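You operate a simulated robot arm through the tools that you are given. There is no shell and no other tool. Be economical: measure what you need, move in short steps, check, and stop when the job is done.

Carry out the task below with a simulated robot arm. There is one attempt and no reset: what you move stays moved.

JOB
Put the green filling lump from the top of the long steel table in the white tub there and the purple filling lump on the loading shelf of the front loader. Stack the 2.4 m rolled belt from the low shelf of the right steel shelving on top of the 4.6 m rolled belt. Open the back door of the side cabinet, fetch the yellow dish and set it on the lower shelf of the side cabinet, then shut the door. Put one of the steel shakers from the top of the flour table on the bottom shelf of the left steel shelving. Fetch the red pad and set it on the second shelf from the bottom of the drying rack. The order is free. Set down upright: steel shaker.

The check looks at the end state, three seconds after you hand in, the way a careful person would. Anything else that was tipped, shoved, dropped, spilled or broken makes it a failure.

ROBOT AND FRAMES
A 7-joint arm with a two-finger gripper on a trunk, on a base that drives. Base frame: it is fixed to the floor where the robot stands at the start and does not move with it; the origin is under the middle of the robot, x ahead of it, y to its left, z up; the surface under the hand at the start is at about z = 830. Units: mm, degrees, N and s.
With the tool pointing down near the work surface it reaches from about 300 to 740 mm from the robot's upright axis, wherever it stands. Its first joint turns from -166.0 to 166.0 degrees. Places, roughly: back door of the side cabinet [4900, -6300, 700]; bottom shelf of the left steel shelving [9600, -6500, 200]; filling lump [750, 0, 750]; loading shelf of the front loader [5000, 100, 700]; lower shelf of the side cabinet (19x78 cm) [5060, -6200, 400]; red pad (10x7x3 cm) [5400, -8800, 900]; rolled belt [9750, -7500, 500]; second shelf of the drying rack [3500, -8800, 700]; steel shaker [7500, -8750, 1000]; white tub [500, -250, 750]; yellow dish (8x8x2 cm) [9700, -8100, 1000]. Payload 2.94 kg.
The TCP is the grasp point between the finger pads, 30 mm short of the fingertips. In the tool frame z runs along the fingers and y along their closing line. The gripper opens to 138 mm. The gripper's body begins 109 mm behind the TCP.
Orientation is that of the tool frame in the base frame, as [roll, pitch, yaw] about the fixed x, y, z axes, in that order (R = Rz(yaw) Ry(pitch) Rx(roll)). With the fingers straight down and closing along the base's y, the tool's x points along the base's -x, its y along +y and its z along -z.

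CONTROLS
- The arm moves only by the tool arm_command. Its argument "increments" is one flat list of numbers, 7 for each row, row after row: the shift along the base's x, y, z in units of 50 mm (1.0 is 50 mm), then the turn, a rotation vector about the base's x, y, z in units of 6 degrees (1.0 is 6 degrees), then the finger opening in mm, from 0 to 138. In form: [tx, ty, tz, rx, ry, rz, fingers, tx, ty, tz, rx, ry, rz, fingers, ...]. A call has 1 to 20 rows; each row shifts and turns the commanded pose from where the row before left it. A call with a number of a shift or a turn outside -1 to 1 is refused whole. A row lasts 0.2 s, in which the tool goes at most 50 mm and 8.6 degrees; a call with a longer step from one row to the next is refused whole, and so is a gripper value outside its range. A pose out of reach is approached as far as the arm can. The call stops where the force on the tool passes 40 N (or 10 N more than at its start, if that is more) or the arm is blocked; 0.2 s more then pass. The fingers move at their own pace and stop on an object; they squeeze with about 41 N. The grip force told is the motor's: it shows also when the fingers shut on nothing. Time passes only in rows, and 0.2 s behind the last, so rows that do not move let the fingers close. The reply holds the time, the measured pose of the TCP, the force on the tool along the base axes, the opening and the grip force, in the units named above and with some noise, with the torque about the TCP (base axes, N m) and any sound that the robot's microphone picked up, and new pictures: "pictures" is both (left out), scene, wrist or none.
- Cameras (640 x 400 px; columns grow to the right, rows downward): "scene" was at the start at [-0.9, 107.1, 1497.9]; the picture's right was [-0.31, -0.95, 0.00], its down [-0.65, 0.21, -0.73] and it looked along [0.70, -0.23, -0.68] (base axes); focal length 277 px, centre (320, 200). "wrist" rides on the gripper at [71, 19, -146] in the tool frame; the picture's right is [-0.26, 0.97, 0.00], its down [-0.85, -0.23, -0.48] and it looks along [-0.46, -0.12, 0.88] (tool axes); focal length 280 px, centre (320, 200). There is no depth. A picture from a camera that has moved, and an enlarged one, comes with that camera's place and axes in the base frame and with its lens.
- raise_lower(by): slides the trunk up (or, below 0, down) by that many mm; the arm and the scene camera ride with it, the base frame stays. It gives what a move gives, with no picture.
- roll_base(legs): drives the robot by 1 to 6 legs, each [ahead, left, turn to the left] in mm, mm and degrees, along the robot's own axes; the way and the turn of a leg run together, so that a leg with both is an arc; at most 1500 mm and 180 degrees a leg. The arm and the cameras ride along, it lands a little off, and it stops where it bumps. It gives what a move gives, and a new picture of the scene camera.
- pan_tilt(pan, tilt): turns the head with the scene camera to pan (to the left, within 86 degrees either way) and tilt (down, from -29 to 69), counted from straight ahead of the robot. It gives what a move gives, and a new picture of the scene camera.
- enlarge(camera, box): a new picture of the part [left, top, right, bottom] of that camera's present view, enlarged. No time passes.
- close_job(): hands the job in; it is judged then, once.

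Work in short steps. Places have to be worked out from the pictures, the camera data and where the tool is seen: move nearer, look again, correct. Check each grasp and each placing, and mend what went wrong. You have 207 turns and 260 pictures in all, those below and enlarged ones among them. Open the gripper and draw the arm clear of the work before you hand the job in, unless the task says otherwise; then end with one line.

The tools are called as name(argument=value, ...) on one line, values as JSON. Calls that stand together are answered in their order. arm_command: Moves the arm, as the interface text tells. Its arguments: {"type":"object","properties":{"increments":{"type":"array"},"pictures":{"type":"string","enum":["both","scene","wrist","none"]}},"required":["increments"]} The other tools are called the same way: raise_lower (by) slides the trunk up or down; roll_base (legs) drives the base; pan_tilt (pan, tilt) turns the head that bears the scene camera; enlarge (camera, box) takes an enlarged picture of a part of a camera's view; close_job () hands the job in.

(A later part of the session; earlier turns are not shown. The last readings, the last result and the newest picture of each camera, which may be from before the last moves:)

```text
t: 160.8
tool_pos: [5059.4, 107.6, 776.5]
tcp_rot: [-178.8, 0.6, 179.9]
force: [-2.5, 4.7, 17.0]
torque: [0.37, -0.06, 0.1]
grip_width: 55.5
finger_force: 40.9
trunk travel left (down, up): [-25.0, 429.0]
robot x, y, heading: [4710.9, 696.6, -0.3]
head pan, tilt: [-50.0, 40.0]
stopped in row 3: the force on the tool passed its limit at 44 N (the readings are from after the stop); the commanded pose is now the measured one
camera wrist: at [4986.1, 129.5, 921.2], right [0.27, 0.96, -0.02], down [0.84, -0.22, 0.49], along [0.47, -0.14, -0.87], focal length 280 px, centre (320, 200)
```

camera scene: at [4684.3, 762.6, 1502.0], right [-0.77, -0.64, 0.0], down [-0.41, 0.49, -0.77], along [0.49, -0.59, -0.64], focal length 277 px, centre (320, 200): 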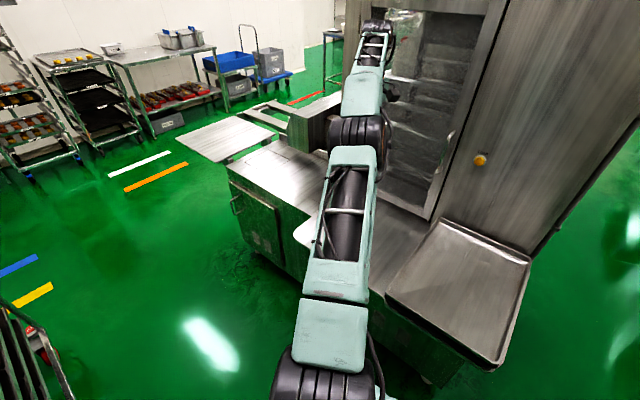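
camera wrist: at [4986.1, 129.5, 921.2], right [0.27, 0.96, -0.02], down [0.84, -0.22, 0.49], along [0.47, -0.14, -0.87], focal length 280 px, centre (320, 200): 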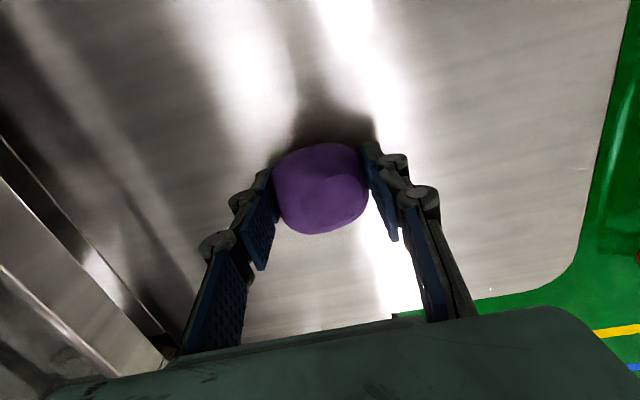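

The lump has contacted the shelf (z≈745, which agrees with the estimate). Release and lift slightly.

arm_command(increments=[0, 0, 0.02, 0, 0, 0, 60, 0, 0, 0, 0, 0, 0, 90, 0, 0, 0, 0, 0, 0, 90, 0, 0, 0.8, 0, 0, 0, 90, 0, 0, 1, 0, 0, 0, 90], pictures="wrist")

```text
t: 162.0
tool_pos: [5046.9, 129.3, 848.4]
tcp_rot: [-179.1, 0.4, 179.8]
force: [0.0, 0.0, -0.3]
torque: [-0.02, -0.02, -0.02]
grip_width: 90.2
finger_force: 0.0
out of reach, approached as far as the arm can: row 4, 5
trunk travel left (down, up): [-25.0, 429.0]
robot x, y, heading: [4709.3, 689.5, -0.4]
head pan, tilt: [-50.0, 40.0]
camera wrist: at [4974.4, 151.4, 993.6], right [0.27, 0.96, -0.01], down [0.84, -0.23, 0.49], along [0.47, -0.14, -0.87], focal length 280 px, centre (320, 200)
```

wrist: 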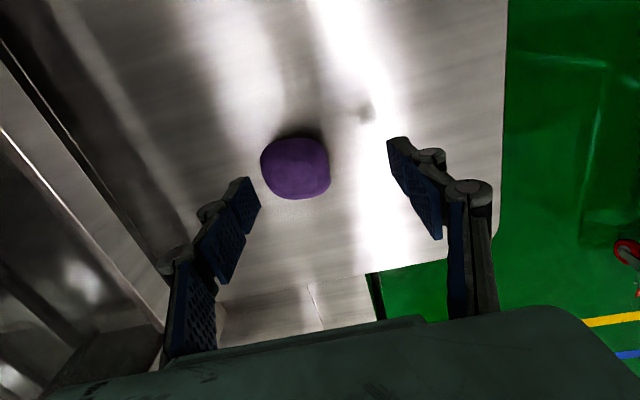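

Purple rests on the shelf. Raise the trunk and bring the arm back in front of the robot.

raise_lower(by=325)

arm_command(increments=[0.1, 0.94, 0, 0, 0, 0, 90, 0.1, 0.94, 0, 0, 0, 0, 90, 0.1, 0.94, 0, 0, 0, 0, 90, 0.1, 0.94, 0, 0, 0, 0, 90, 0.1, 0.94, 0, 0, 0, 0, 90, 0.1, 0.94, 0, 0, 0, 0, 90, 0.1, 0.94, 0, 0, 0, 0, 90, 0.1, 0.94, 0, 0, 0, 0, 90, 0.1, 0.94, 0, 0, 0, 0, 90, 0.1, 0.94, 0, 0, 0, 0, 90, 0.1, 0.94, 0, 0, 0, 0, 90, 0.1, 0.94, 0, 0, 0, 0, 90], pictures="scene")

```text
t: 165.2
tool_pos: [5047.9, 128.3, 1172.3]
tcp_rot: [-179.1, 0.5, 179.8]
force: [0.2, 0.0, 0.0]
torque: [-0.02, -0.01, -0.02]
grip_width: 89.9
finger_force: 0.0
trunk travel left (down, up): [-350.0, 104.0]
robot x, y, heading: [4710.8, 697.4, -0.3]
head pan, tilt: [-50.0, 40.0]
```

```text
t: 167.8
tool_pos: [5105.2, 691.8, 1173.2]
tcp_rot: [-179.1, 0.4, 179.8]
force: [-0.9, 0.2, 0.4]
torque: [0.0, 0.01, -0.02]
grip_width: 89.9
finger_force: 0.0
trunk travel left (down, up): [-350.0, 104.0]
robot x, y, heading: [4713.6, 692.6, -0.4]
head pan, tilt: [-50.0, 40.0]
camera scene: at [4685.2, 761.8, 1502.0], right [-0.77, -0.64, 0.0], down [-0.41, 0.49, -0.77], along [0.49, -0.59, -0.64], focal length 277 px, centre (320, 200)
```

scene: 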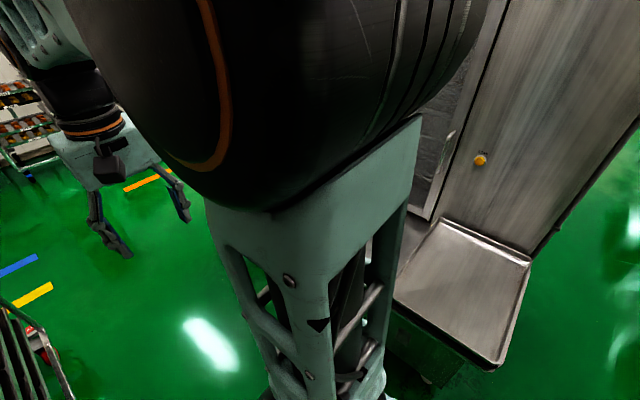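

Now back out and drive down the aisle toward the side cabinet.

roll_base(legs=[[-710, 0, 0.4], [0, -1500, 0], [0, -1500, 0], [0, -1500, 0], [0, -1150, 0]])

pan_tilt(pan=-45, tilt=25)

```text
t: 220.5
tool_pos: [4606.1, -4968.4, 1173.1]
tcp_rot: [-179.1, 0.4, -178.1]
force: [-0.5, 0.0, 0.1]
torque: [-0.01, 0.01, 0.01]
grip_width: 89.9
finger_force: 0.1
trunk travel left (down, up): [-350.0, 104.0]
robot x, y, heading: [4206.9, -4982.0, 2.0]
head pan, tilt: [-50.0, 40.0]
camera scene: at [4184.1, -4914.2, 1502.0], right [-0.74, -0.67, 0.0], down [-0.43, 0.48, -0.77], along [0.51, -0.57, -0.64], focal length 277 px, centre (320, 200)
```

scene: 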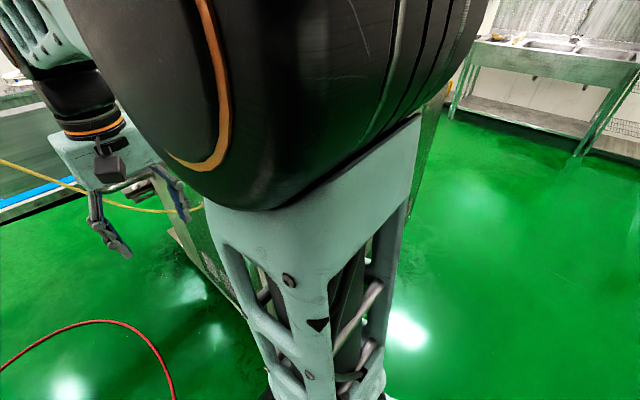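

```text
t: 221.3
tool_pos: [4608.2, -4968.9, 1173.5]
tcp_rot: [-179.1, 0.4, -178.0]
force: [-0.2, 0.5, 0.1]
torque: [0.01, -0.01, 0.01]
grip_width: 90.1
finger_force: 0.1
trunk travel left (down, up): [-350.0, 104.0]
robot x, y, heading: [4216.4, -4980.8, 1.7]
head pan, tilt: [-45.0, 25.0]
camera scene: at [4194.6, -4913.9, 1525.2], right [-0.68, -0.73, 0.0], down [-0.31, 0.29, -0.91], along [0.66, -0.62, -0.42], focal length 277 px, centre (320, 200)
```

scene: 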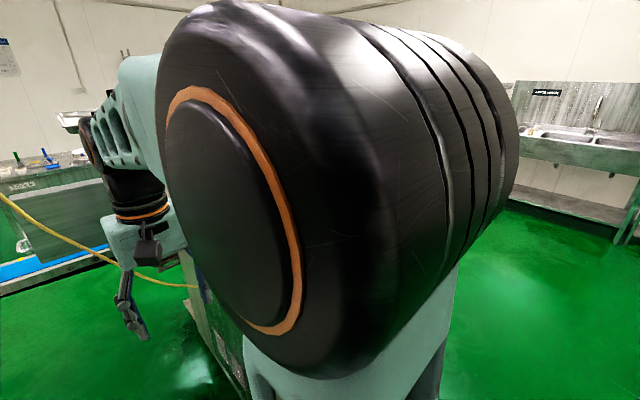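

The elbow blocks the view. I'll move to face the cabinet from about (3950, -6200).

roll_base(legs=[[-280, 0, -1.7], [0, -1220, 0]])

pan_tilt(pan=0, tilt=32)

```text
t: 233.6
tool_pos: [4316.0, -6196.3, 1172.5]
tcp_rot: [-179.1, 0.4, 178.9]
force: [-0.5, 1.2, 0.4]
torque: [-0.02, 0.02, -0.02]
grip_width: 90.0
finger_force: 0.0
trunk travel left (down, up): [-350.0, 104.0]
robot x, y, heading: [3921.8, -6183.5, -1.3]
head pan, tilt: [-45.0, 25.0]
camera scene: at [3907.9, -6119.5, 1525.3], right [-0.72, -0.69, 0.0], down [-0.29, 0.3, -0.91], along [0.63, -0.65, -0.42], focal length 277 px, centre (320, 200)
```

scene: 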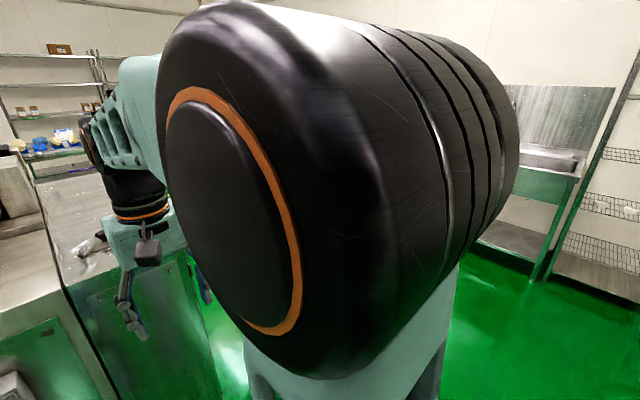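

```text
t: 234.7
tool_pos: [4315.9, -6197.0, 1173.7]
tcp_rot: [-179.1, 0.4, 178.9]
force: [-0.6, -0.1, -0.5]
torque: [-0.01, -0.02, -0.03]
grip_width: 89.9
finger_force: 0.0
trunk travel left (down, up): [-350.0, 104.0]
robot x, y, heading: [3921.7, -6187.4, -1.1]
head pan, tilt: [0.0, 32.0]
camera scene: at [3933.6, -6054.9, 1514.2], right [-0.02, -1.0, 0.0], down [-0.53, 0.01, -0.85], along [0.85, -0.02, -0.53], focal length 277 px, centre (320, 200)
```

scene: 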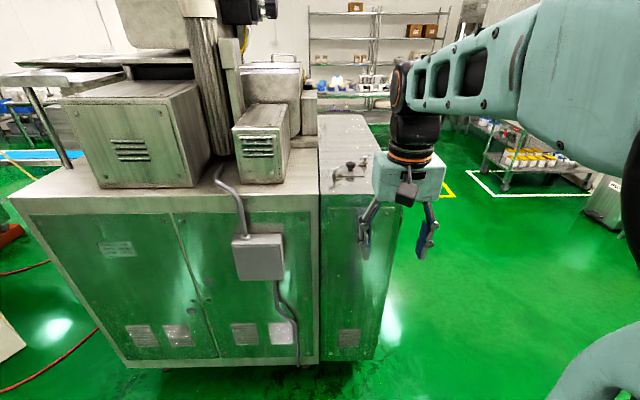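

The side cabinet is the narrow unit on the right; enlarge to find its door and handle.

enlarge(camera="scene", box=[220, 120, 460, 380])

enlarge(camera="wrist", box=[0, 0, 640, 400])

```text
1.54 times, centred on (340, 250) of scene
camera zoom: at [3933.6, -6054.9, 1514.2], right [-0.02, -1.0, 0.0], down [-0.53, 0.01, -0.85], along [0.85, -0.02, -0.53], focal length 426 px, centre (289, 123)
```

zoom: 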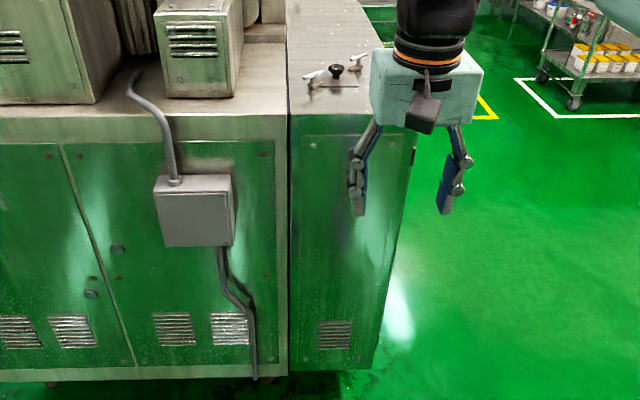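

```text
1.00 times, centred on (320, 200) of wrist (not enlarged: the box is as wide or as high as the picture)
camera zoom: at [4244.4, -6172.9, 1318.1], right [0.28, 0.96, -0.01], down [0.84, -0.24, 0.49], along [0.46, -0.15, -0.87], focal length 280 px, centre (320, 200)
```

zoom: 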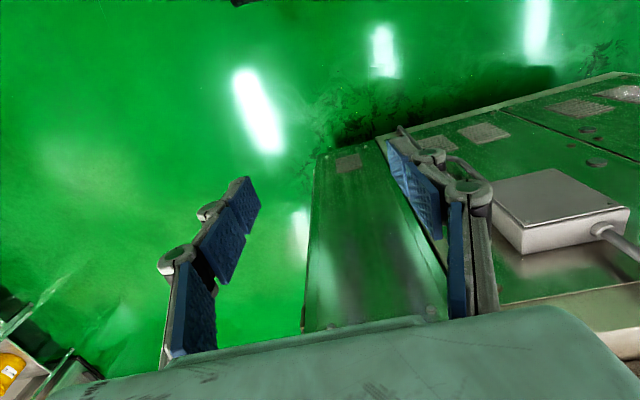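

The gripper hides part of the door. I'll shift the arm left and lower the trunk for a more frontal view.

arm_command(increments=[0, 0.95, 0.2, 0, 0, 0, 90, 0, 0.95, 0.2, 0, 0, 0, 90, 0, 0.95, 0.2, 0, 0, 0, 90, 0, 0.95, 0.2, 0, 0, 0, 90, 0, 0.95, 0, 0, 0, 0, 90, 0, 0.95, 0, 0, 0, 0, 90, 0, 0.95, 0, 0, 0, 0, 90], pictures="none")

raise_lower(by=-300)

pan_tilt(pan=-5, tilt=20)

enlarge(camera="scene", box=[270, 120, 470, 390])

```text
t: 236.3
tool_pos: [4315.7, -5862.3, 1213.3]
tcp_rot: [-179.0, 0.3, 178.9]
force: [-0.5, -0.4, 0.0]
torque: [-0.01, -0.01, -0.01]
grip_width: 89.8
finger_force: 0.0
trunk travel left (down, up): [-350.0, 104.0]
robot x, y, heading: [3922.3, -6186.9, -0.9]
head pan, tilt: [0.0, 32.0]
```

```text
t: 239.3
tool_pos: [4316.5, -5863.9, 912.7]
tcp_rot: [-179.1, 0.4, 178.9]
force: [0.0, 0.0, 0.7]
torque: [0.01, -0.01, 0.02]
grip_width: 89.9
finger_force: 0.1
trunk travel left (down, up): [-50.0, 404.0]
robot x, y, heading: [3921.1, -6188.0, -1.0]
head pan, tilt: [0.0, 32.0]
```

```text
t: 240.1
tool_pos: [4316.3, -5864.4, 913.6]
tcp_rot: [-179.1, 0.4, 178.9]
force: [0.3, 0.3, -0.5]
torque: [0.01, 0.01, -0.05]
grip_width: 90.0
finger_force: 0.0
trunk travel left (down, up): [-50.0, 404.0]
robot x, y, heading: [3922.3, -6186.0, -1.2]
head pan, tilt: [-5.0, 20.0]
camera scene: at [3936.6, -6062.9, 1233.3], right [-0.11, -0.99, 0.0], down [-0.34, 0.04, -0.94], along [0.93, -0.1, -0.34], focal length 277 px, centre (320, 200)
```

scene: 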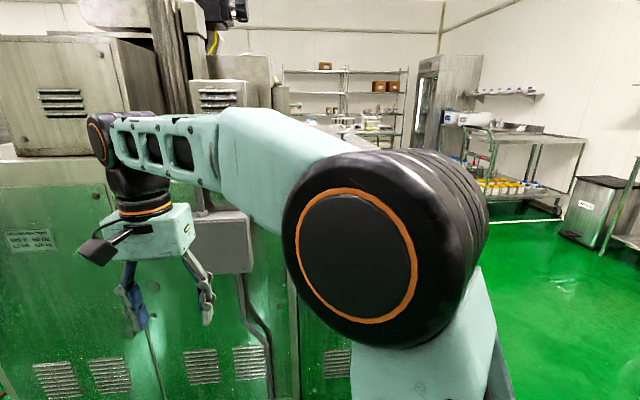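

```text
1.48 times, centred on (370, 255) of scene
camera zoom: at [3936.6, -6062.9, 1233.3], right [-0.11, -0.99, 0.0], down [-0.34, 0.04, -0.94], along [0.93, -0.1, -0.34], focal length 410 px, centre (246, 118)
```

zoom: 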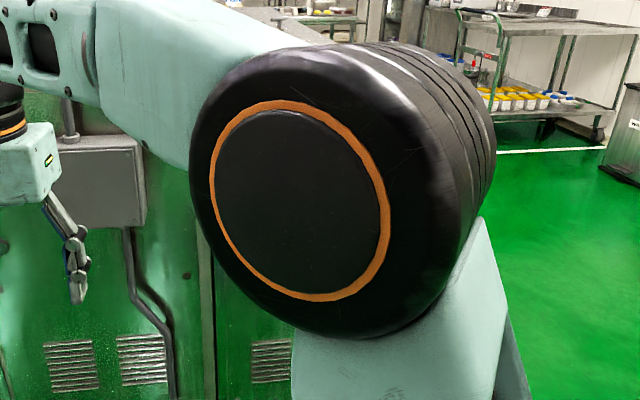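

The elbow is in the way. I'll shift the robot right, so the cabinet lies to the left, and re-centre the arm.

arm_command(increments=[0, -0.95, 0, 0, 0, 0, 90, 0, -0.95, 0, 0, 0, 0, 90, 0, -0.95, 0, 0, 0, 0, 90, 0, -0.95, 0, 0, 0, 0, 90, 0, -0.95, 0, 0, 0, 0, 90, 0, -0.95, 0, 0, 0, 0, 90, 0, -0.95, 0, 0, 0, 0, 90], pictures="none")

roll_base(legs=[[0, -450, 1]])

pan_tilt(pan=15, tilt=25)

enlarge(camera="scene", box=[200, 120, 400, 390])

```text
t: 241.7
tool_pos: [4313.9, -6199.3, 912.8]
tcp_rot: [-179.0, 0.4, 179.0]
force: [-0.1, -0.5, -0.2]
torque: [-0.07, 0.01, 0.01]
grip_width: 89.8
finger_force: 0.1
trunk travel left (down, up): [-50.0, 404.0]
robot x, y, heading: [3920.9, -6188.2, -1.5]
head pan, tilt: [-5.0, 20.0]
```

```text
t: 246.1
tool_pos: [4308.9, -6637.7, 914.7]
tcp_rot: [-179.1, 0.4, 179.7]
force: [0.2, -0.5, 0.3]
torque: [-0.01, 0.03, 0.02]
grip_width: 90.3
finger_force: 0.1
trunk travel left (down, up): [-50.0, 404.0]
robot x, y, heading: [3917.5, -6634.7, -0.4]
head pan, tilt: [-5.0, 20.0]
camera scene: at [3928.9, -6508.3, 1233.4], right [-0.09, -1.0, 0.0], down [-0.34, 0.03, -0.94], along [0.94, -0.09, -0.34], focal length 277 px, centre (320, 200)
```

scene: 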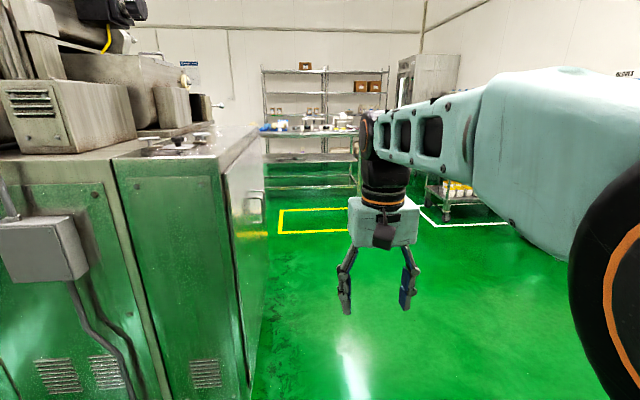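

```text
t: 246.9
tool_pos: [4309.7, -6638.5, 911.0]
tcp_rot: [-179.1, 0.0, 179.6]
force: [0.7, 0.1, -0.6]
torque: [-0.03, -0.01, -0.01]
grip_width: 90.0
finger_force: 0.1
trunk travel left (down, up): [-50.0, 404.0]
robot x, y, heading: [3914.3, -6635.6, -0.4]
head pan, tilt: [15.0, 25.0]
camera scene: at [3929.1, -6498.4, 1230.6], right [0.01, -1.0, 0.0], down [-0.37, 0.0, -0.93], along [0.93, 0.01, -0.37], focal length 277 px, centre (320, 200)
```

scene: 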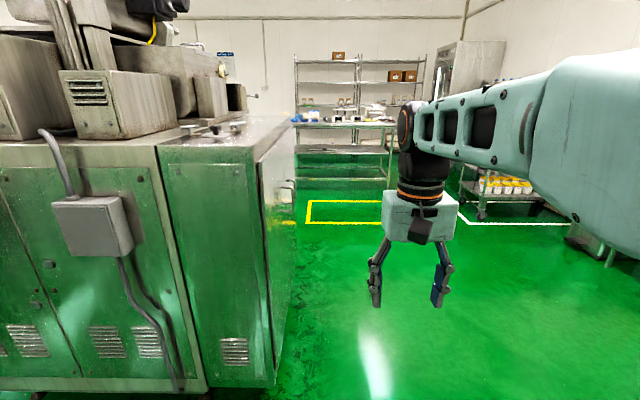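

```text
1.48 times, centred on (300, 255) of scene
camera zoom: at [3929.1, -6498.4, 1230.6], right [0.01, -1.0, 0.0], down [-0.37, 0.0, -0.93], along [0.93, 0.01, -0.37], focal length 410 px, centre (350, 118)
```

zoom: 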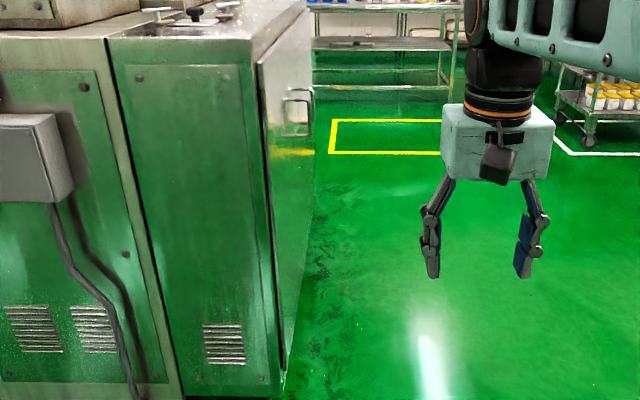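

The doors are on the cabinet's −y face, with handles. I'll drive round and face that side from about (5000, −7150).

roll_base(legs=[[0, -550, 0], [1080, 0, 0], [0, 0, 90]])

pan_tilt(pan=5, tilt=30)

enlarge(camera="wrist", box=[0, 0, 640, 400])

```text
t: 261.4
tool_pos: [5021.2, -6785.1, 911.1]
tcp_rot: [-179.1, -0.1, -88.1]
force: [0.5, -0.8, -0.4]
torque: [-0.03, -0.01, -0.03]
grip_width: 90.2
finger_force: 0.0
trunk travel left (down, up): [-50.0, 404.0]
robot x, y, heading: [5032.0, -7177.8, 91.8]
head pan, tilt: [15.0, 25.0]
camera scene: at [4893.8, -7173.2, 1227.1], right [1.0, 0.05, 0.0], down [0.02, -0.4, -0.91], along [-0.04, 0.91, -0.4], focal length 277 px, centre (320, 200)
```

scene: 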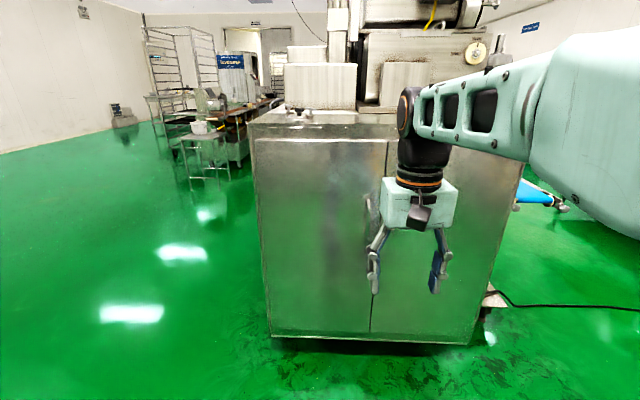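

```text
t: 262.1
tool_pos: [5021.4, -6784.2, 909.6]
tcp_rot: [-179.0, 0.0, -88.0]
force: [0.7, 0.2, 1.0]
torque: [0.03, 0.0, 0.01]
grip_width: 89.6
finger_force: 0.1
trunk travel left (down, up): [-50.0, 404.0]
robot x, y, heading: [5029.3, -7178.4, 91.5]
head pan, tilt: [5.0, 30.0]
camera scene: at [4893.3, -7173.7, 1224.2], right [1.0, 0.05, 0.0], down [0.02, -0.43, -0.9], along [-0.05, 0.9, -0.43], focal length 277 px, centre (320, 200)
```

scene: 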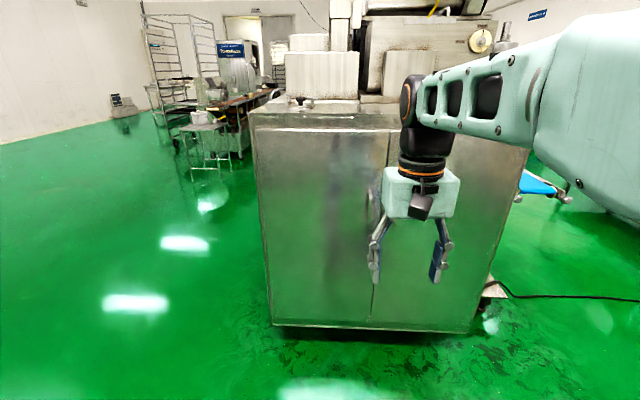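

```text
1.00 times, centred on (320, 200) of wrist (not enlarged: the box is as wide or as high as the picture)
camera zoom: at [5001.2, -6855.5, 1056.2], right [-0.97, 0.23, -0.02], down [0.2, 0.86, 0.48], along [0.12, 0.46, -0.88], focal length 280 px, centre (320, 200)
```

zoom: 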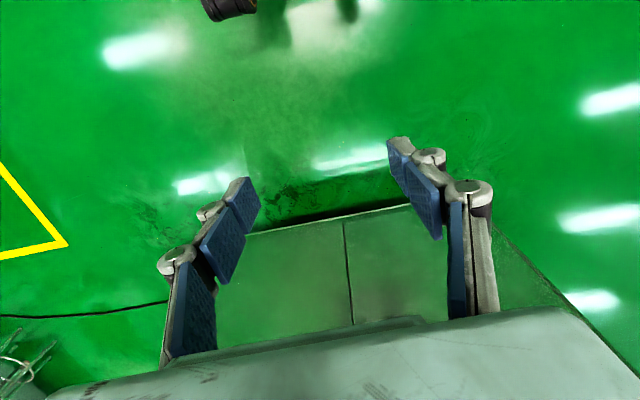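

enlarge(camera="scene", box=[250, 90, 450, 240])

arm_command(increments=[0.95, 0, 0.5, 0, 0, 0, 90, 0.95, 0, 0, 0, 0, 0, 90, 0.95, 0, 0, 0, 0, 0, 90, 0.95, 0, 0, 0, 0, 0, 90], pictures="scene")

```text
2.67 times, centred on (350, 165) of scene
camera zoom: at [4893.3, -7173.7, 1224.2], right [1.0, 0.05, 0.0], down [0.02, -0.43, -0.9], along [-0.05, 0.9, -0.43], focal length 738 px, centre (240, 293)
```

zoom: 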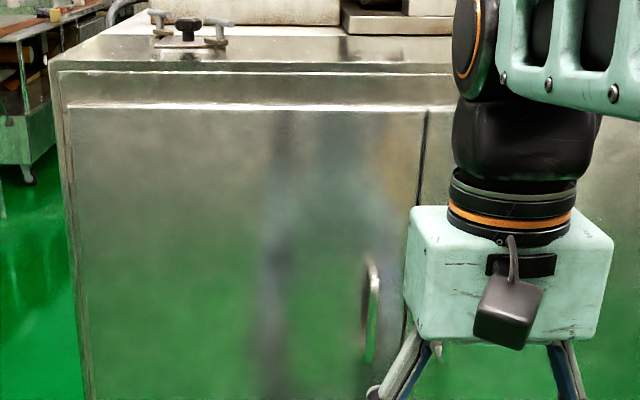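

```text
refused: row 1 steps farther than a row can; nothing moved
```

The handle is a vertical bar near x≈5010 and z≈740–875. I'll move the arm right and raise the trunk for a second viewpoint.

arm_command(increments=[0.95, 0, 0, 0, 0, 0, 90, 0.95, 0, 0, 0, 0, 0, 90, 0.95, 0, 0, 0, 0, 0, 90, 0.95, 0, 0, 0, 0, 0, 90], pictures="none")

enlarge(camera="scene", box=[250, 90, 450, 340])

raise_lower(by=300)

enlarge(camera="scene", box=[250, 150, 450, 400])

```text
t: 263.1
tool_pos: [5212.1, -6784.1, 909.1]
tcp_rot: [-179.0, 0.0, -88.1]
force: [-1.1, 0.0, 0.8]
torque: [0.0, -0.05, -0.02]
grip_width: 90.0
finger_force: 0.0
trunk travel left (down, up): [-50.0, 404.0]
robot x, y, heading: [5030.5, -7176.9, 91.9]
head pan, tilt: [5.0, 30.0]
```

```text
1.60 times, centred on (350, 215) of scene
camera zoom: at [4887.2, -7175.8, 1217.3], right [0.99, 0.12, 0.0], down [0.06, -0.5, -0.87], along [-0.1, 0.86, -0.5], focal length 443 px, centre (272, 176)
```

zoom: 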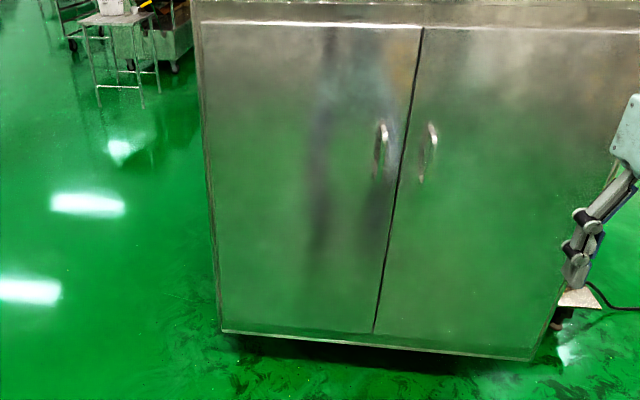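

```text
t: 266.1
tool_pos: [5212.9, -6783.9, 1208.7]
tcp_rot: [-179.1, 0.0, -88.0]
force: [-1.6, 0.0, -0.5]
torque: [-0.01, -0.01, 0.02]
grip_width: 90.0
finger_force: 0.0
trunk travel left (down, up): [-350.0, 104.0]
robot x, y, heading: [5032.7, -7176.7, 92.1]
head pan, tilt: [5.0, 30.0]
```

```text
1.60 times, centred on (350, 275) of scene
camera zoom: at [4887.4, -7175.7, 1517.3], right [0.99, 0.12, 0.0], down [0.06, -0.5, -0.87], along [-0.1, 0.86, -0.5], focal length 443 px, centre (272, 80)
```

zoom: 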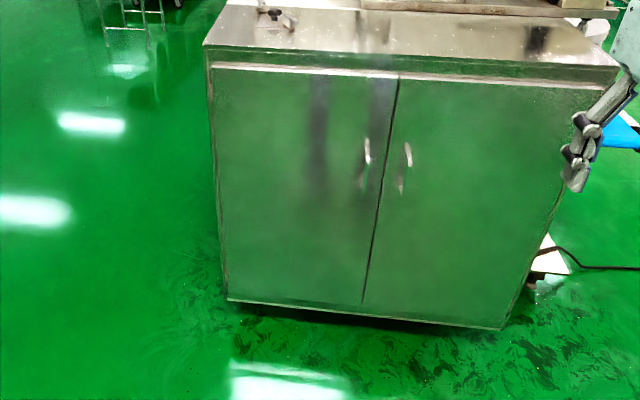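

Handle centre triangulates to (5016, −6314, 796); the door is hinged at x≈4652 with its free edge at ≈5070. I'll turn the tool horizontal, pointing +y, and bring it in front of the handle.

arm_command(increments=[-0.26, 0.36, -0.55, 1, 0, -0.022, 90, -0.26, 0.36, -0.55, 1, 0, -0.022, 90, -0.26, 0.36, -0.55, 1, 0, -0.022, 90, -0.26, 0.36, -0.55, 1, 0, -0.022, 90, -0.26, 0.36, -0.55, 1, 0, -0.022, 90, -0.26, 0.36, -0.55, 1, 0, -0.022, 80, -0.26, 0.36, -0.55, 1, 0, -0.022, 80, -0.26, 0.36, -0.55, 1, 0, -0.022, 70, -0.26, 0.36, -0.55, 1, 0, -0.022, 70, -0.26, 0.36, -0.55, 1, 0, -0.022, 70, -0.26, 0.36, -0.55, 1, 0, -0.022, 70, -0.26, 0.36, -0.55, 1, 0, -0.022, 70, -0.26, 0.36, -0.55, 1, 0, -0.022, 70, -0.26, 0.36, -0.55, 1, 0, -0.022, 70, -0.26, 0.36, -0.55, 1, 0, -0.022, 70])

```text
t: 269.4
tool_pos: [5112.8, -6554.8, 818.8]
tcp_rot: [166.6, 78.1, -100.2]
force: [-0.1, -0.8, 0.6]
torque: [-0.04, 0.01, 0.03]
grip_width: 70.1
finger_force: 0.0
out of reach, approached as far as the arm can: row 7, 8, 11, 12, 13, 14, 15
trunk travel left (down, up): [-350.0, 104.0]
robot x, y, heading: [5030.1, -7172.0, 91.6]
head pan, tilt: [5.0, 30.0]
camera scene: at [4887.9, -7175.7, 1517.5], right [0.99, 0.12, 0.0], down [0.06, -0.5, -0.87], along [-0.1, 0.86, -0.5], focal length 277 px, centre (320, 200)
camera wrist: at [5099.5, -6712.2, 780.2], right [-0.95, 0.01, 0.3], down [0.29, -0.28, 0.92], along [0.09, 0.96, 0.27], focal length 280 px, centre (320, 200)
```

scene: 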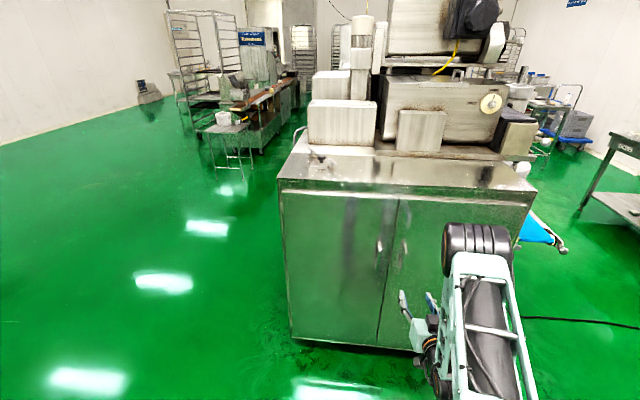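
wrist: 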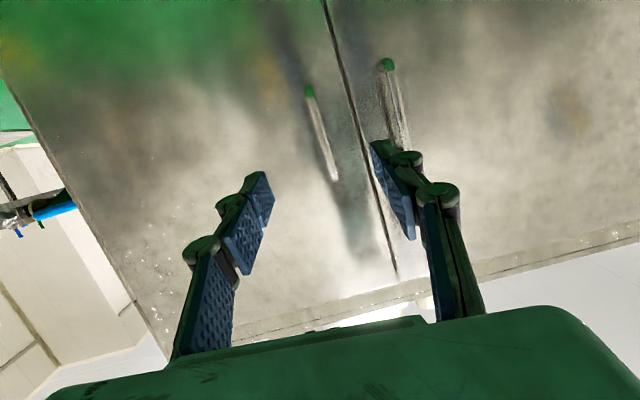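

The tool is now nearly horizontal (about 12° short). I'll lower the trunk so the arm works higher relative to the shoulder, then finish the rotation.

raise_lower(by=-250)

arm_command(increments=[-0.3, -0.2, 0.8, 0.4, 0, -0.15, 70, -0.3, 0, 0.8, 0.4, 0, -0.15, 70, -0.3, 0, 0.8, 0.4, 0, -0.15, 70, -0.3, 0, 0.8, 0.4, 0, -0.15, 70, -0.3, 0, 0.8, 0.4, 0, 0, 70, -0.3, 0, 0.6, 0, 0, 0, 70])

```text
t: 271.9
tool_pos: [5113.5, -6555.4, 569.1]
tcp_rot: [166.8, 77.9, -100.2]
force: [0.0, -0.1, 0.2]
torque: [0.03, 0.02, 0.0]
grip_width: 69.7
finger_force: 0.1
trunk travel left (down, up): [-100.0, 354.0]
robot x, y, heading: [5031.4, -7181.6, 91.7]
head pan, tilt: [5.0, 30.0]
```

```text
t: 273.3
tool_pos: [5117.0, -6578.2, 813.3]
tcp_rot: [87.7, 87.4, 178.0]
force: [-1.1, -0.3, 0.4]
torque: [0.01, -0.03, -0.03]
grip_width: 70.0
finger_force: 0.0
out of reach, approached as far as the arm can: row 1, 2, 3, 4, 5, 6
trunk travel left (down, up): [-100.0, 354.0]
robot x, y, heading: [5031.3, -7180.2, 91.7]
head pan, tilt: [5.0, 30.0]
camera scene: at [4887.5, -7175.5, 1267.3], right [0.99, 0.12, 0.0], down [0.06, -0.5, -0.87], along [-0.1, 0.86, -0.5], focal length 277 px, centre (320, 200)
camera wrist: at [5094.2, -6723.3, 744.0], right [-0.95, 0.0, 0.31], down [0.27, -0.48, 0.84], along [0.14, 0.88, 0.45], focal length 280 px, centre (320, 200)
```

scene: 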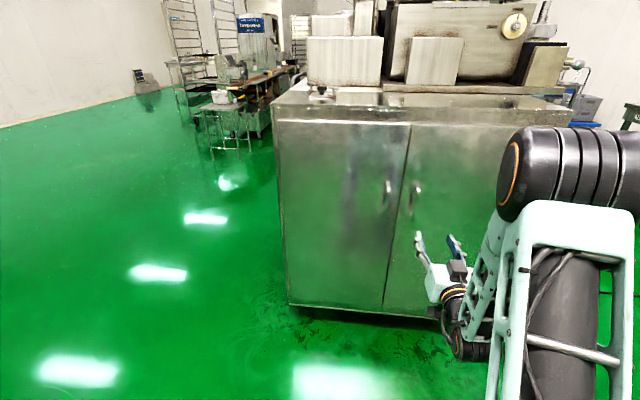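
wrist: 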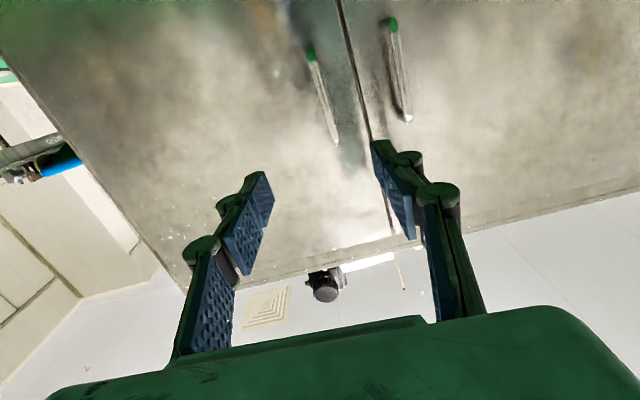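

The tool is horizontal. The arm can't go further in −x, so I'll move the base left 100 mm and ahead 150 to line up with the handle.

roll_base(legs=[[0, 100, -1.7], [150, 0, 0]])

enlarge(camera="wrist", box=[0, 0, 640, 400])

```text
t: 275.9
tool_pos: [5030.9, -6431.4, 813.7]
tcp_rot: [86.9, 87.4, 175.8]
force: [-0.4, -0.5, 0.2]
torque: [0.01, -0.01, 0.02]
grip_width: 70.1
finger_force: 0.1
trunk travel left (down, up): [-100.0, 354.0]
robot x, y, heading: [4930.6, -7029.2, 90.3]
head pan, tilt: [5.0, 30.0]
camera scene: at [4785.9, -7022.7, 1267.3], right [1.0, 0.09, 0.0], down [0.05, -0.5, -0.87], along [-0.08, 0.86, -0.5], focal length 277 px, centre (320, 200)
```

scene: 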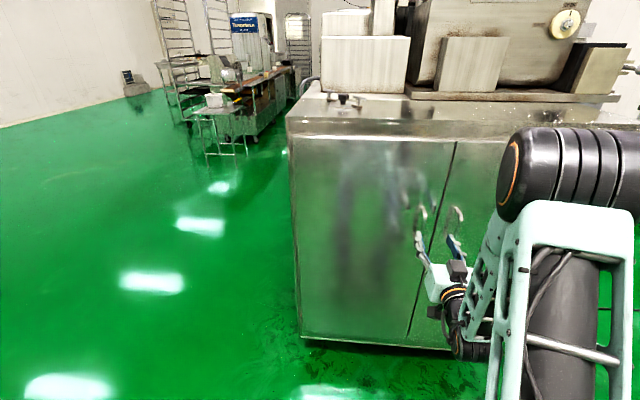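

```text
1.00 times, centred on (320, 200) of wrist (not enlarged: the box is as wide or as high as the picture)
camera zoom: at [5004.2, -6575.5, 743.9], right [-0.95, 0.02, 0.31], down [0.26, -0.48, 0.84], along [0.16, 0.88, 0.46], focal length 280 px, centre (320, 200)
```

zoom: 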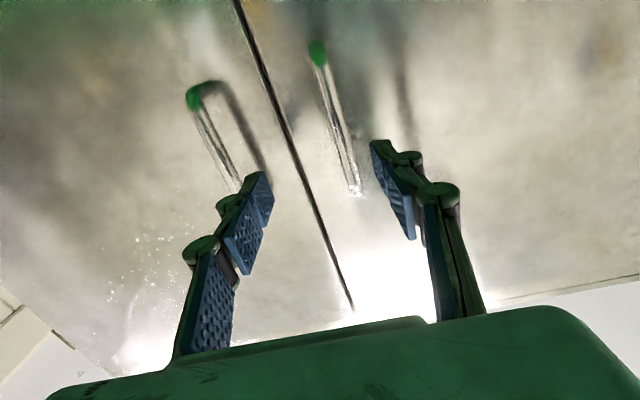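

The handle bar is at x≈5011, centre z≈813; TCP x is 5031. Nudge left 20 and ahead 60, with the fingers at 60 mm.

roll_base(legs=[[60, 20, -0.3]])

enlarge(camera="wrist", box=[0, 0, 640, 400])

```text
t: 276.8
tool_pos: [5013.8, -6372.0, 814.0]
tcp_rot: [86.8, 87.4, 175.3]
force: [-0.4, -0.4, -0.7]
torque: [-0.01, -0.02, -0.01]
grip_width: 69.8
finger_force: 0.0
trunk travel left (down, up): [-100.0, 354.0]
robot x, y, heading: [4909.5, -6971.1, 89.9]
head pan, tilt: [5.0, 30.0]
camera scene: at [4766.0, -6962.9, 1267.3], right [1.0, 0.09, 0.0], down [0.04, -0.5, -0.87], along [-0.08, 0.86, -0.5], focal length 277 px, centre (320, 200)
```

scene: 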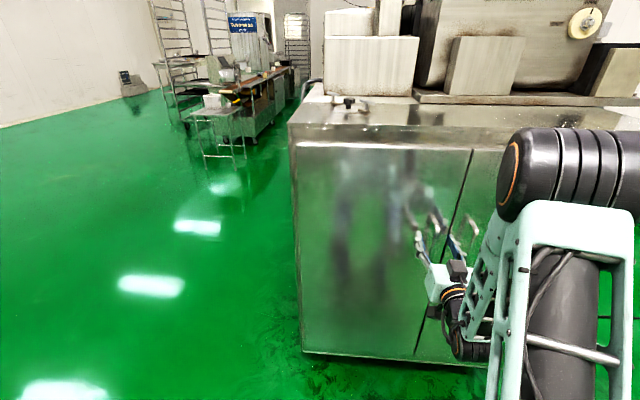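

```text
1.00 times, centred on (320, 200) of wrist (not enlarged: the box is as wide or as high as the picture)
camera zoom: at [4986.3, -6516.8, 744.0], right [-0.95, 0.02, 0.31], down [0.26, -0.48, 0.84], along [0.17, 0.87, 0.46], focal length 280 px, centre (320, 200)
```

zoom: 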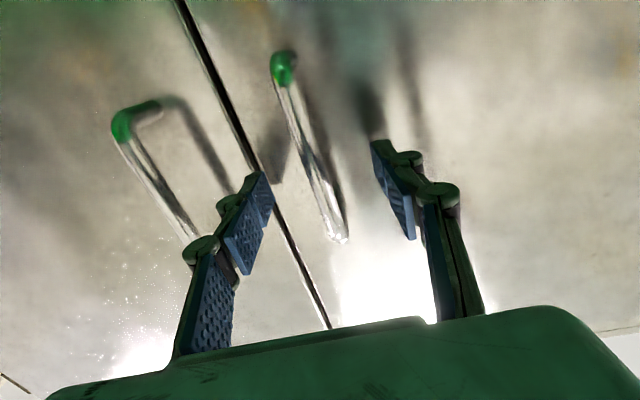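

Alignment in x is good, but the handle's depth is uncertain (−6314…−6375). I'll advance 15 mm and close as a test.

arm_command(increments=[-0.05, 0.3, 0, 0, 0, 0, 60, 0, 0, 0, 0, 0, 0, 0, 0, 0, 0, 0, 0, 0, 0, 0, 0, 0, 0, 0, 0, 0], pictures="wrist")

```text
t: 277.5
tool_pos: [5006.6, -6359.7, 813.4]
tcp_rot: [90.0, 87.1, 179.7]
force: [10.5, -9.4, 4.0]
torque: [0.45, -0.32, 1.59]
grip_width: 20.5
finger_force: 24.4
trunk travel left (down, up): [-100.0, 354.0]
robot x, y, heading: [4911.4, -6972.5, 90.0]
head pan, tilt: [5.0, 30.0]
stopped in row 3: the force on the tool passed its limit at 48 N (the readings are from after the stop); the commanded pose is now the measured one
camera wrist: at [4982.1, -6505.6, 744.3], right [-0.95, 0.01, 0.31], down [0.27, -0.48, 0.84], along [0.15, 0.88, 0.45], focal length 280 px, centre (320, 200)
```

wrist: 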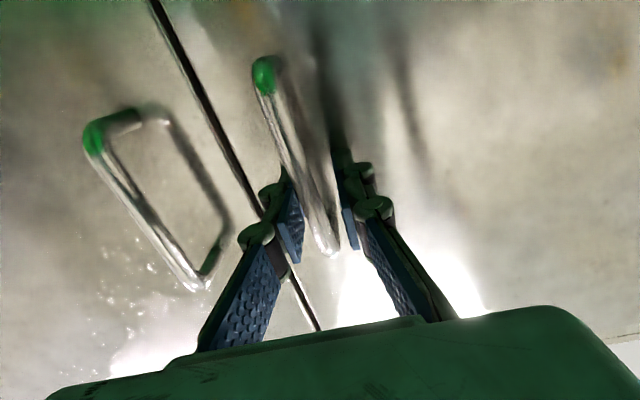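

The handle bar is between the fingers. Finish closing.

arm_command(increments=[0.06, 0, 0, 0, 0, 0, 12, 0, 0, 0, 0, 0, 0, 5, 0, 0, 0, 0, 0, 0, 0, 0, 0, 0, 0, 0, 0, 0], pictures="wrist")

```text
t: 278.5
tool_pos: [5011.8, -6359.6, 813.4]
tcp_rot: [91.6, 87.1, -179.2]
force: [25.2, -2.1, 5.6]
torque: [0.03, -1.19, 0.41]
grip_width: 9.7
finger_force: 36.8
trunk travel left (down, up): [-100.0, 354.0]
robot x, y, heading: [4908.4, -6972.4, 90.2]
head pan, tilt: [5.0, 30.0]
camera wrist: at [4986.7, -6505.2, 743.8], right [-0.95, 0.01, 0.31], down [0.27, -0.48, 0.84], along [0.16, 0.88, 0.45], focal length 280 px, centre (320, 200)
```

wrist: 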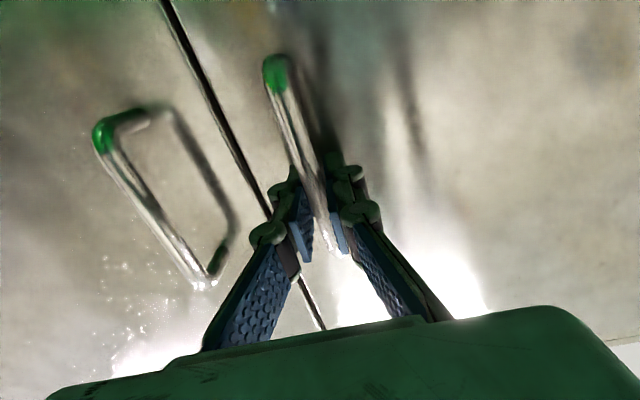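

Handle gripped (9.7 mm). Pull gently in −y.

arm_command(increments=[0.05, -0.3, 0, 0, 0, 0, 0, 0, -0.3, 0, 0, 0, 0, 0, -0.04, -0.4, 0, 0, 0, 0, 0, -0.06, -0.4, 0, 0, 0, 0, 0], pictures="scene")

```text
t: 279.5
tool_pos: [4998.7, -6427.3, 813.9]
tcp_rot: [91.2, 87.1, -178.2]
force: [-9.1, 3.4, 11.7]
torque: [-0.3, -0.77, -0.49]
grip_width: 10.6
finger_force: 38.1
trunk travel left (down, up): [-100.0, 354.0]
robot x, y, heading: [4908.5, -6971.3, 90.1]
head pan, tilt: [5.0, 30.0]
camera scene: at [4764.3, -6964.4, 1267.3], right [1.0, 0.09, 0.0], down [0.05, -0.5, -0.87], along [-0.08, 0.86, -0.5], focal length 277 px, centre (320, 200)
```

scene: 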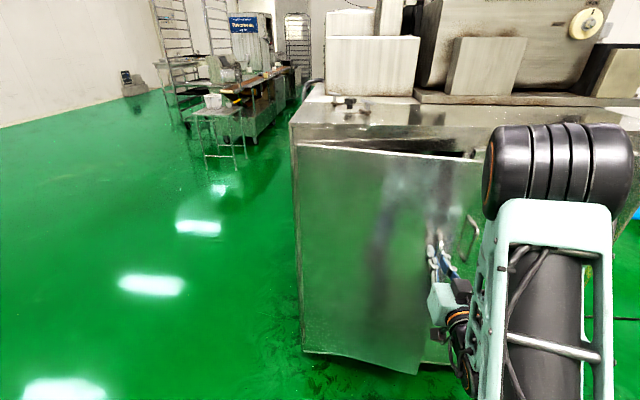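

The door swings open. I'll continue along the arc with the base, in two short legs.

roll_base(legs=[[-62, 26, 0], [-57, 38, 0]])

```text
t: 281.1
tool_pos: [4938.3, -6544.5, 812.7]
tcp_rot: [92.2, 87.2, -177.5]
force: [-23.1, 18.0, 11.4]
torque: [-0.03, -0.82, -0.27]
grip_width: 12.1
finger_force: 36.9
trunk travel left (down, up): [-100.0, 354.0]
robot x, y, heading: [4844.6, -7088.2, 90.1]
head pan, tilt: [5.0, 30.0]
camera scene: at [4700.2, -7082.0, 1267.0], right [1.0, 0.09, 0.0], down [0.05, -0.5, -0.87], along [-0.08, 0.86, -0.5], focal length 277 px, centre (320, 200)
```

scene: 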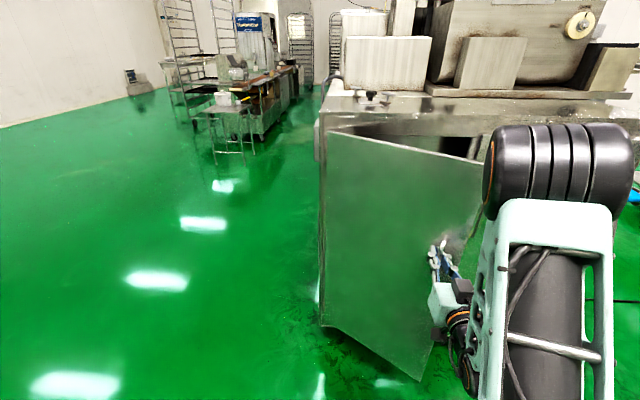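

Holding well. Continue for another ~20°.

roll_base(legs=[[-46, 48, 0], [-36, 52, 0]])

```text
t: 283.0
tool_pos: [4841.0, -6625.6, 813.0]
tcp_rot: [91.4, 86.9, -178.4]
force: [6.9, -11.6, -3.3]
torque: [0.02, -0.72, 0.07]
grip_width: 10.7
finger_force: 35.9
trunk travel left (down, up): [-100.0, 354.0]
robot x, y, heading: [4747.2, -7171.4, 90.1]
head pan, tilt: [5.0, 30.0]
camera scene: at [4603.4, -7164.3, 1267.4], right [1.0, 0.09, 0.0], down [0.04, -0.5, -0.87], along [-0.08, 0.86, -0.5], focal length 277 px, centre (320, 200)
```

scene: 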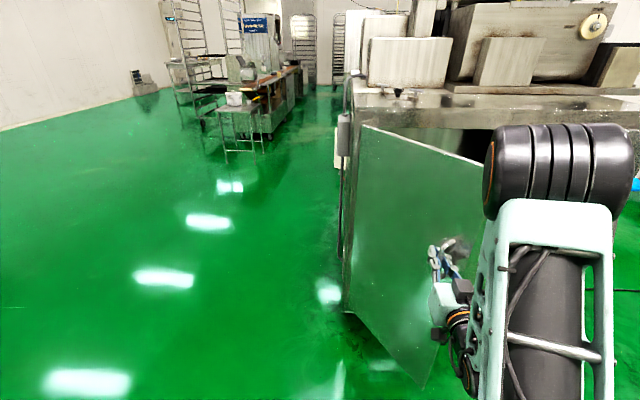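

Continue to roughly 75°.

roll_base(legs=[[-29, 62, 0], [-19, 74, 0]])

```text
t: 285.1
tool_pos: [4702.1, -6673.7, 812.7]
tcp_rot: [90.9, 87.1, -178.7]
force: [-0.2, -4.5, -3.3]
torque: [0.09, -0.69, 0.1]
grip_width: 10.5
finger_force: 35.2
trunk travel left (down, up): [-100.0, 354.0]
robot x, y, heading: [4607.1, -7221.6, 90.2]
head pan, tilt: [5.0, 30.0]
camera scene: at [4466.3, -7211.7, 1267.3], right [1.0, 0.09, 0.0], down [0.05, -0.5, -0.87], along [-0.08, 0.86, -0.5], focal length 277 px, centre (320, 200)
```

scene: 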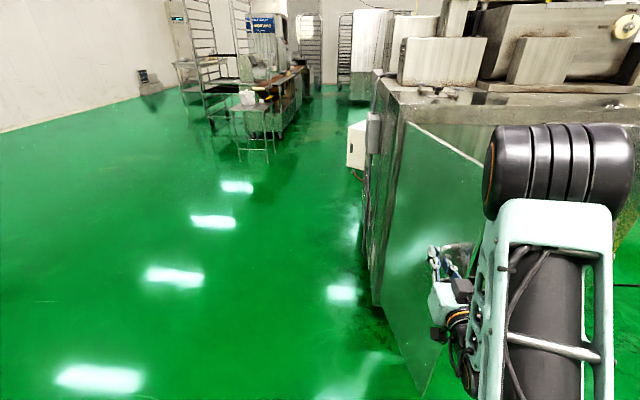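

Continue to just past 90°.

roll_base(legs=[[-3, 63, 0], [7, 60, 0]])

```text
t: 287.2
tool_pos: [4578.2, -6668.6, 813.3]
tcp_rot: [90.3, 87.1, -179.3]
force: [2.0, 9.6, -0.2]
torque: [0.14, -0.62, 0.11]
grip_width: 10.3
finger_force: 35.8
trunk travel left (down, up): [-100.0, 354.0]
robot x, y, heading: [4483.6, -7213.8, 90.2]
head pan, tilt: [5.0, 30.0]
camera scene: at [4341.9, -7206.9, 1267.3], right [1.0, 0.09, 0.0], down [0.05, -0.5, -0.87], along [-0.08, 0.86, -0.5], focal length 277 px, centre (320, 200)
```

scene: 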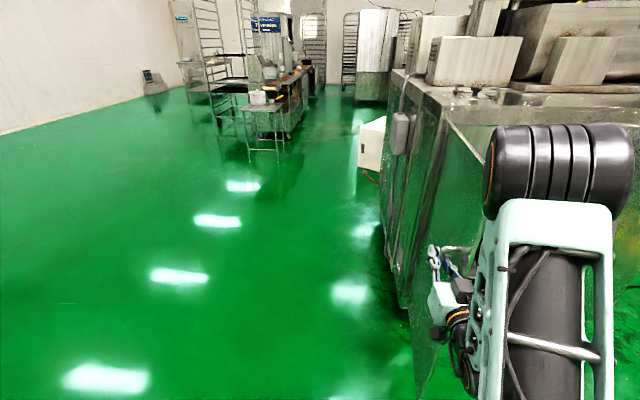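

Door at ~94°. Open the fingers slightly and back straight out.

arm_command(increments=[0, 0, 0, 0, 0, 0, 36, 0, 0, 0, 0, 0, 0, 36, 0, -0.5, 0, 0, 0, 0, 36, 0, -0.9, 0, 0, 0, 0, 36], pictures="wrist")

roll_base(legs=[[-250, 0, 0]])

```text
t: 288.2
tool_pos: [4607.0, -6689.0, 795.7]
tcp_rot: [89.1, 87.1, 179.5]
force: [1.6, 0.8, 0.2]
torque: [-0.02, 0.02, 0.04]
grip_width: 37.1
finger_force: 0.6
out of reach, approached as far as the arm can: row 3, 4
trunk travel left (down, up): [-100.0, 354.0]
robot x, y, heading: [4484.8, -7218.0, 90.3]
head pan, tilt: [5.0, 30.0]
camera wrist: at [4584.0, -6835.0, 725.2], right [-0.95, -0.01, 0.31], down [0.28, -0.47, 0.84], along [0.14, 0.88, 0.45], focal length 280 px, centre (320, 200)
```

wrist: 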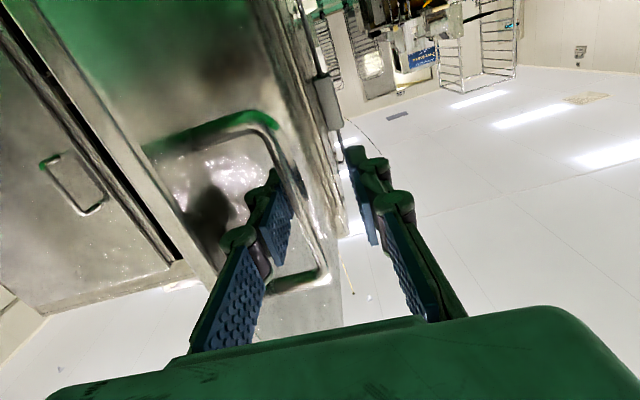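

```text
t: 290.0
tool_pos: [4605.9, -6939.2, 795.4]
tcp_rot: [89.1, 87.2, 179.6]
force: [0.3, 0.2, -0.7]
torque: [0.05, 0.0, 0.0]
grip_width: 35.8
finger_force: 0.2
trunk travel left (down, up): [-100.0, 354.0]
robot x, y, heading: [4485.0, -7464.5, 90.3]
head pan, tilt: [5.0, 30.0]
camera scene: at [4342.8, -7457.7, 1267.3], right [1.0, 0.09, 0.0], down [0.05, -0.5, -0.87], along [-0.08, 0.86, -0.5], focal length 277 px, centre (320, 200)
```

scene: 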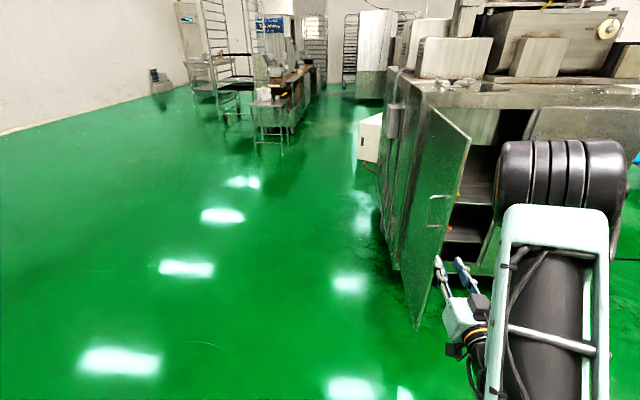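

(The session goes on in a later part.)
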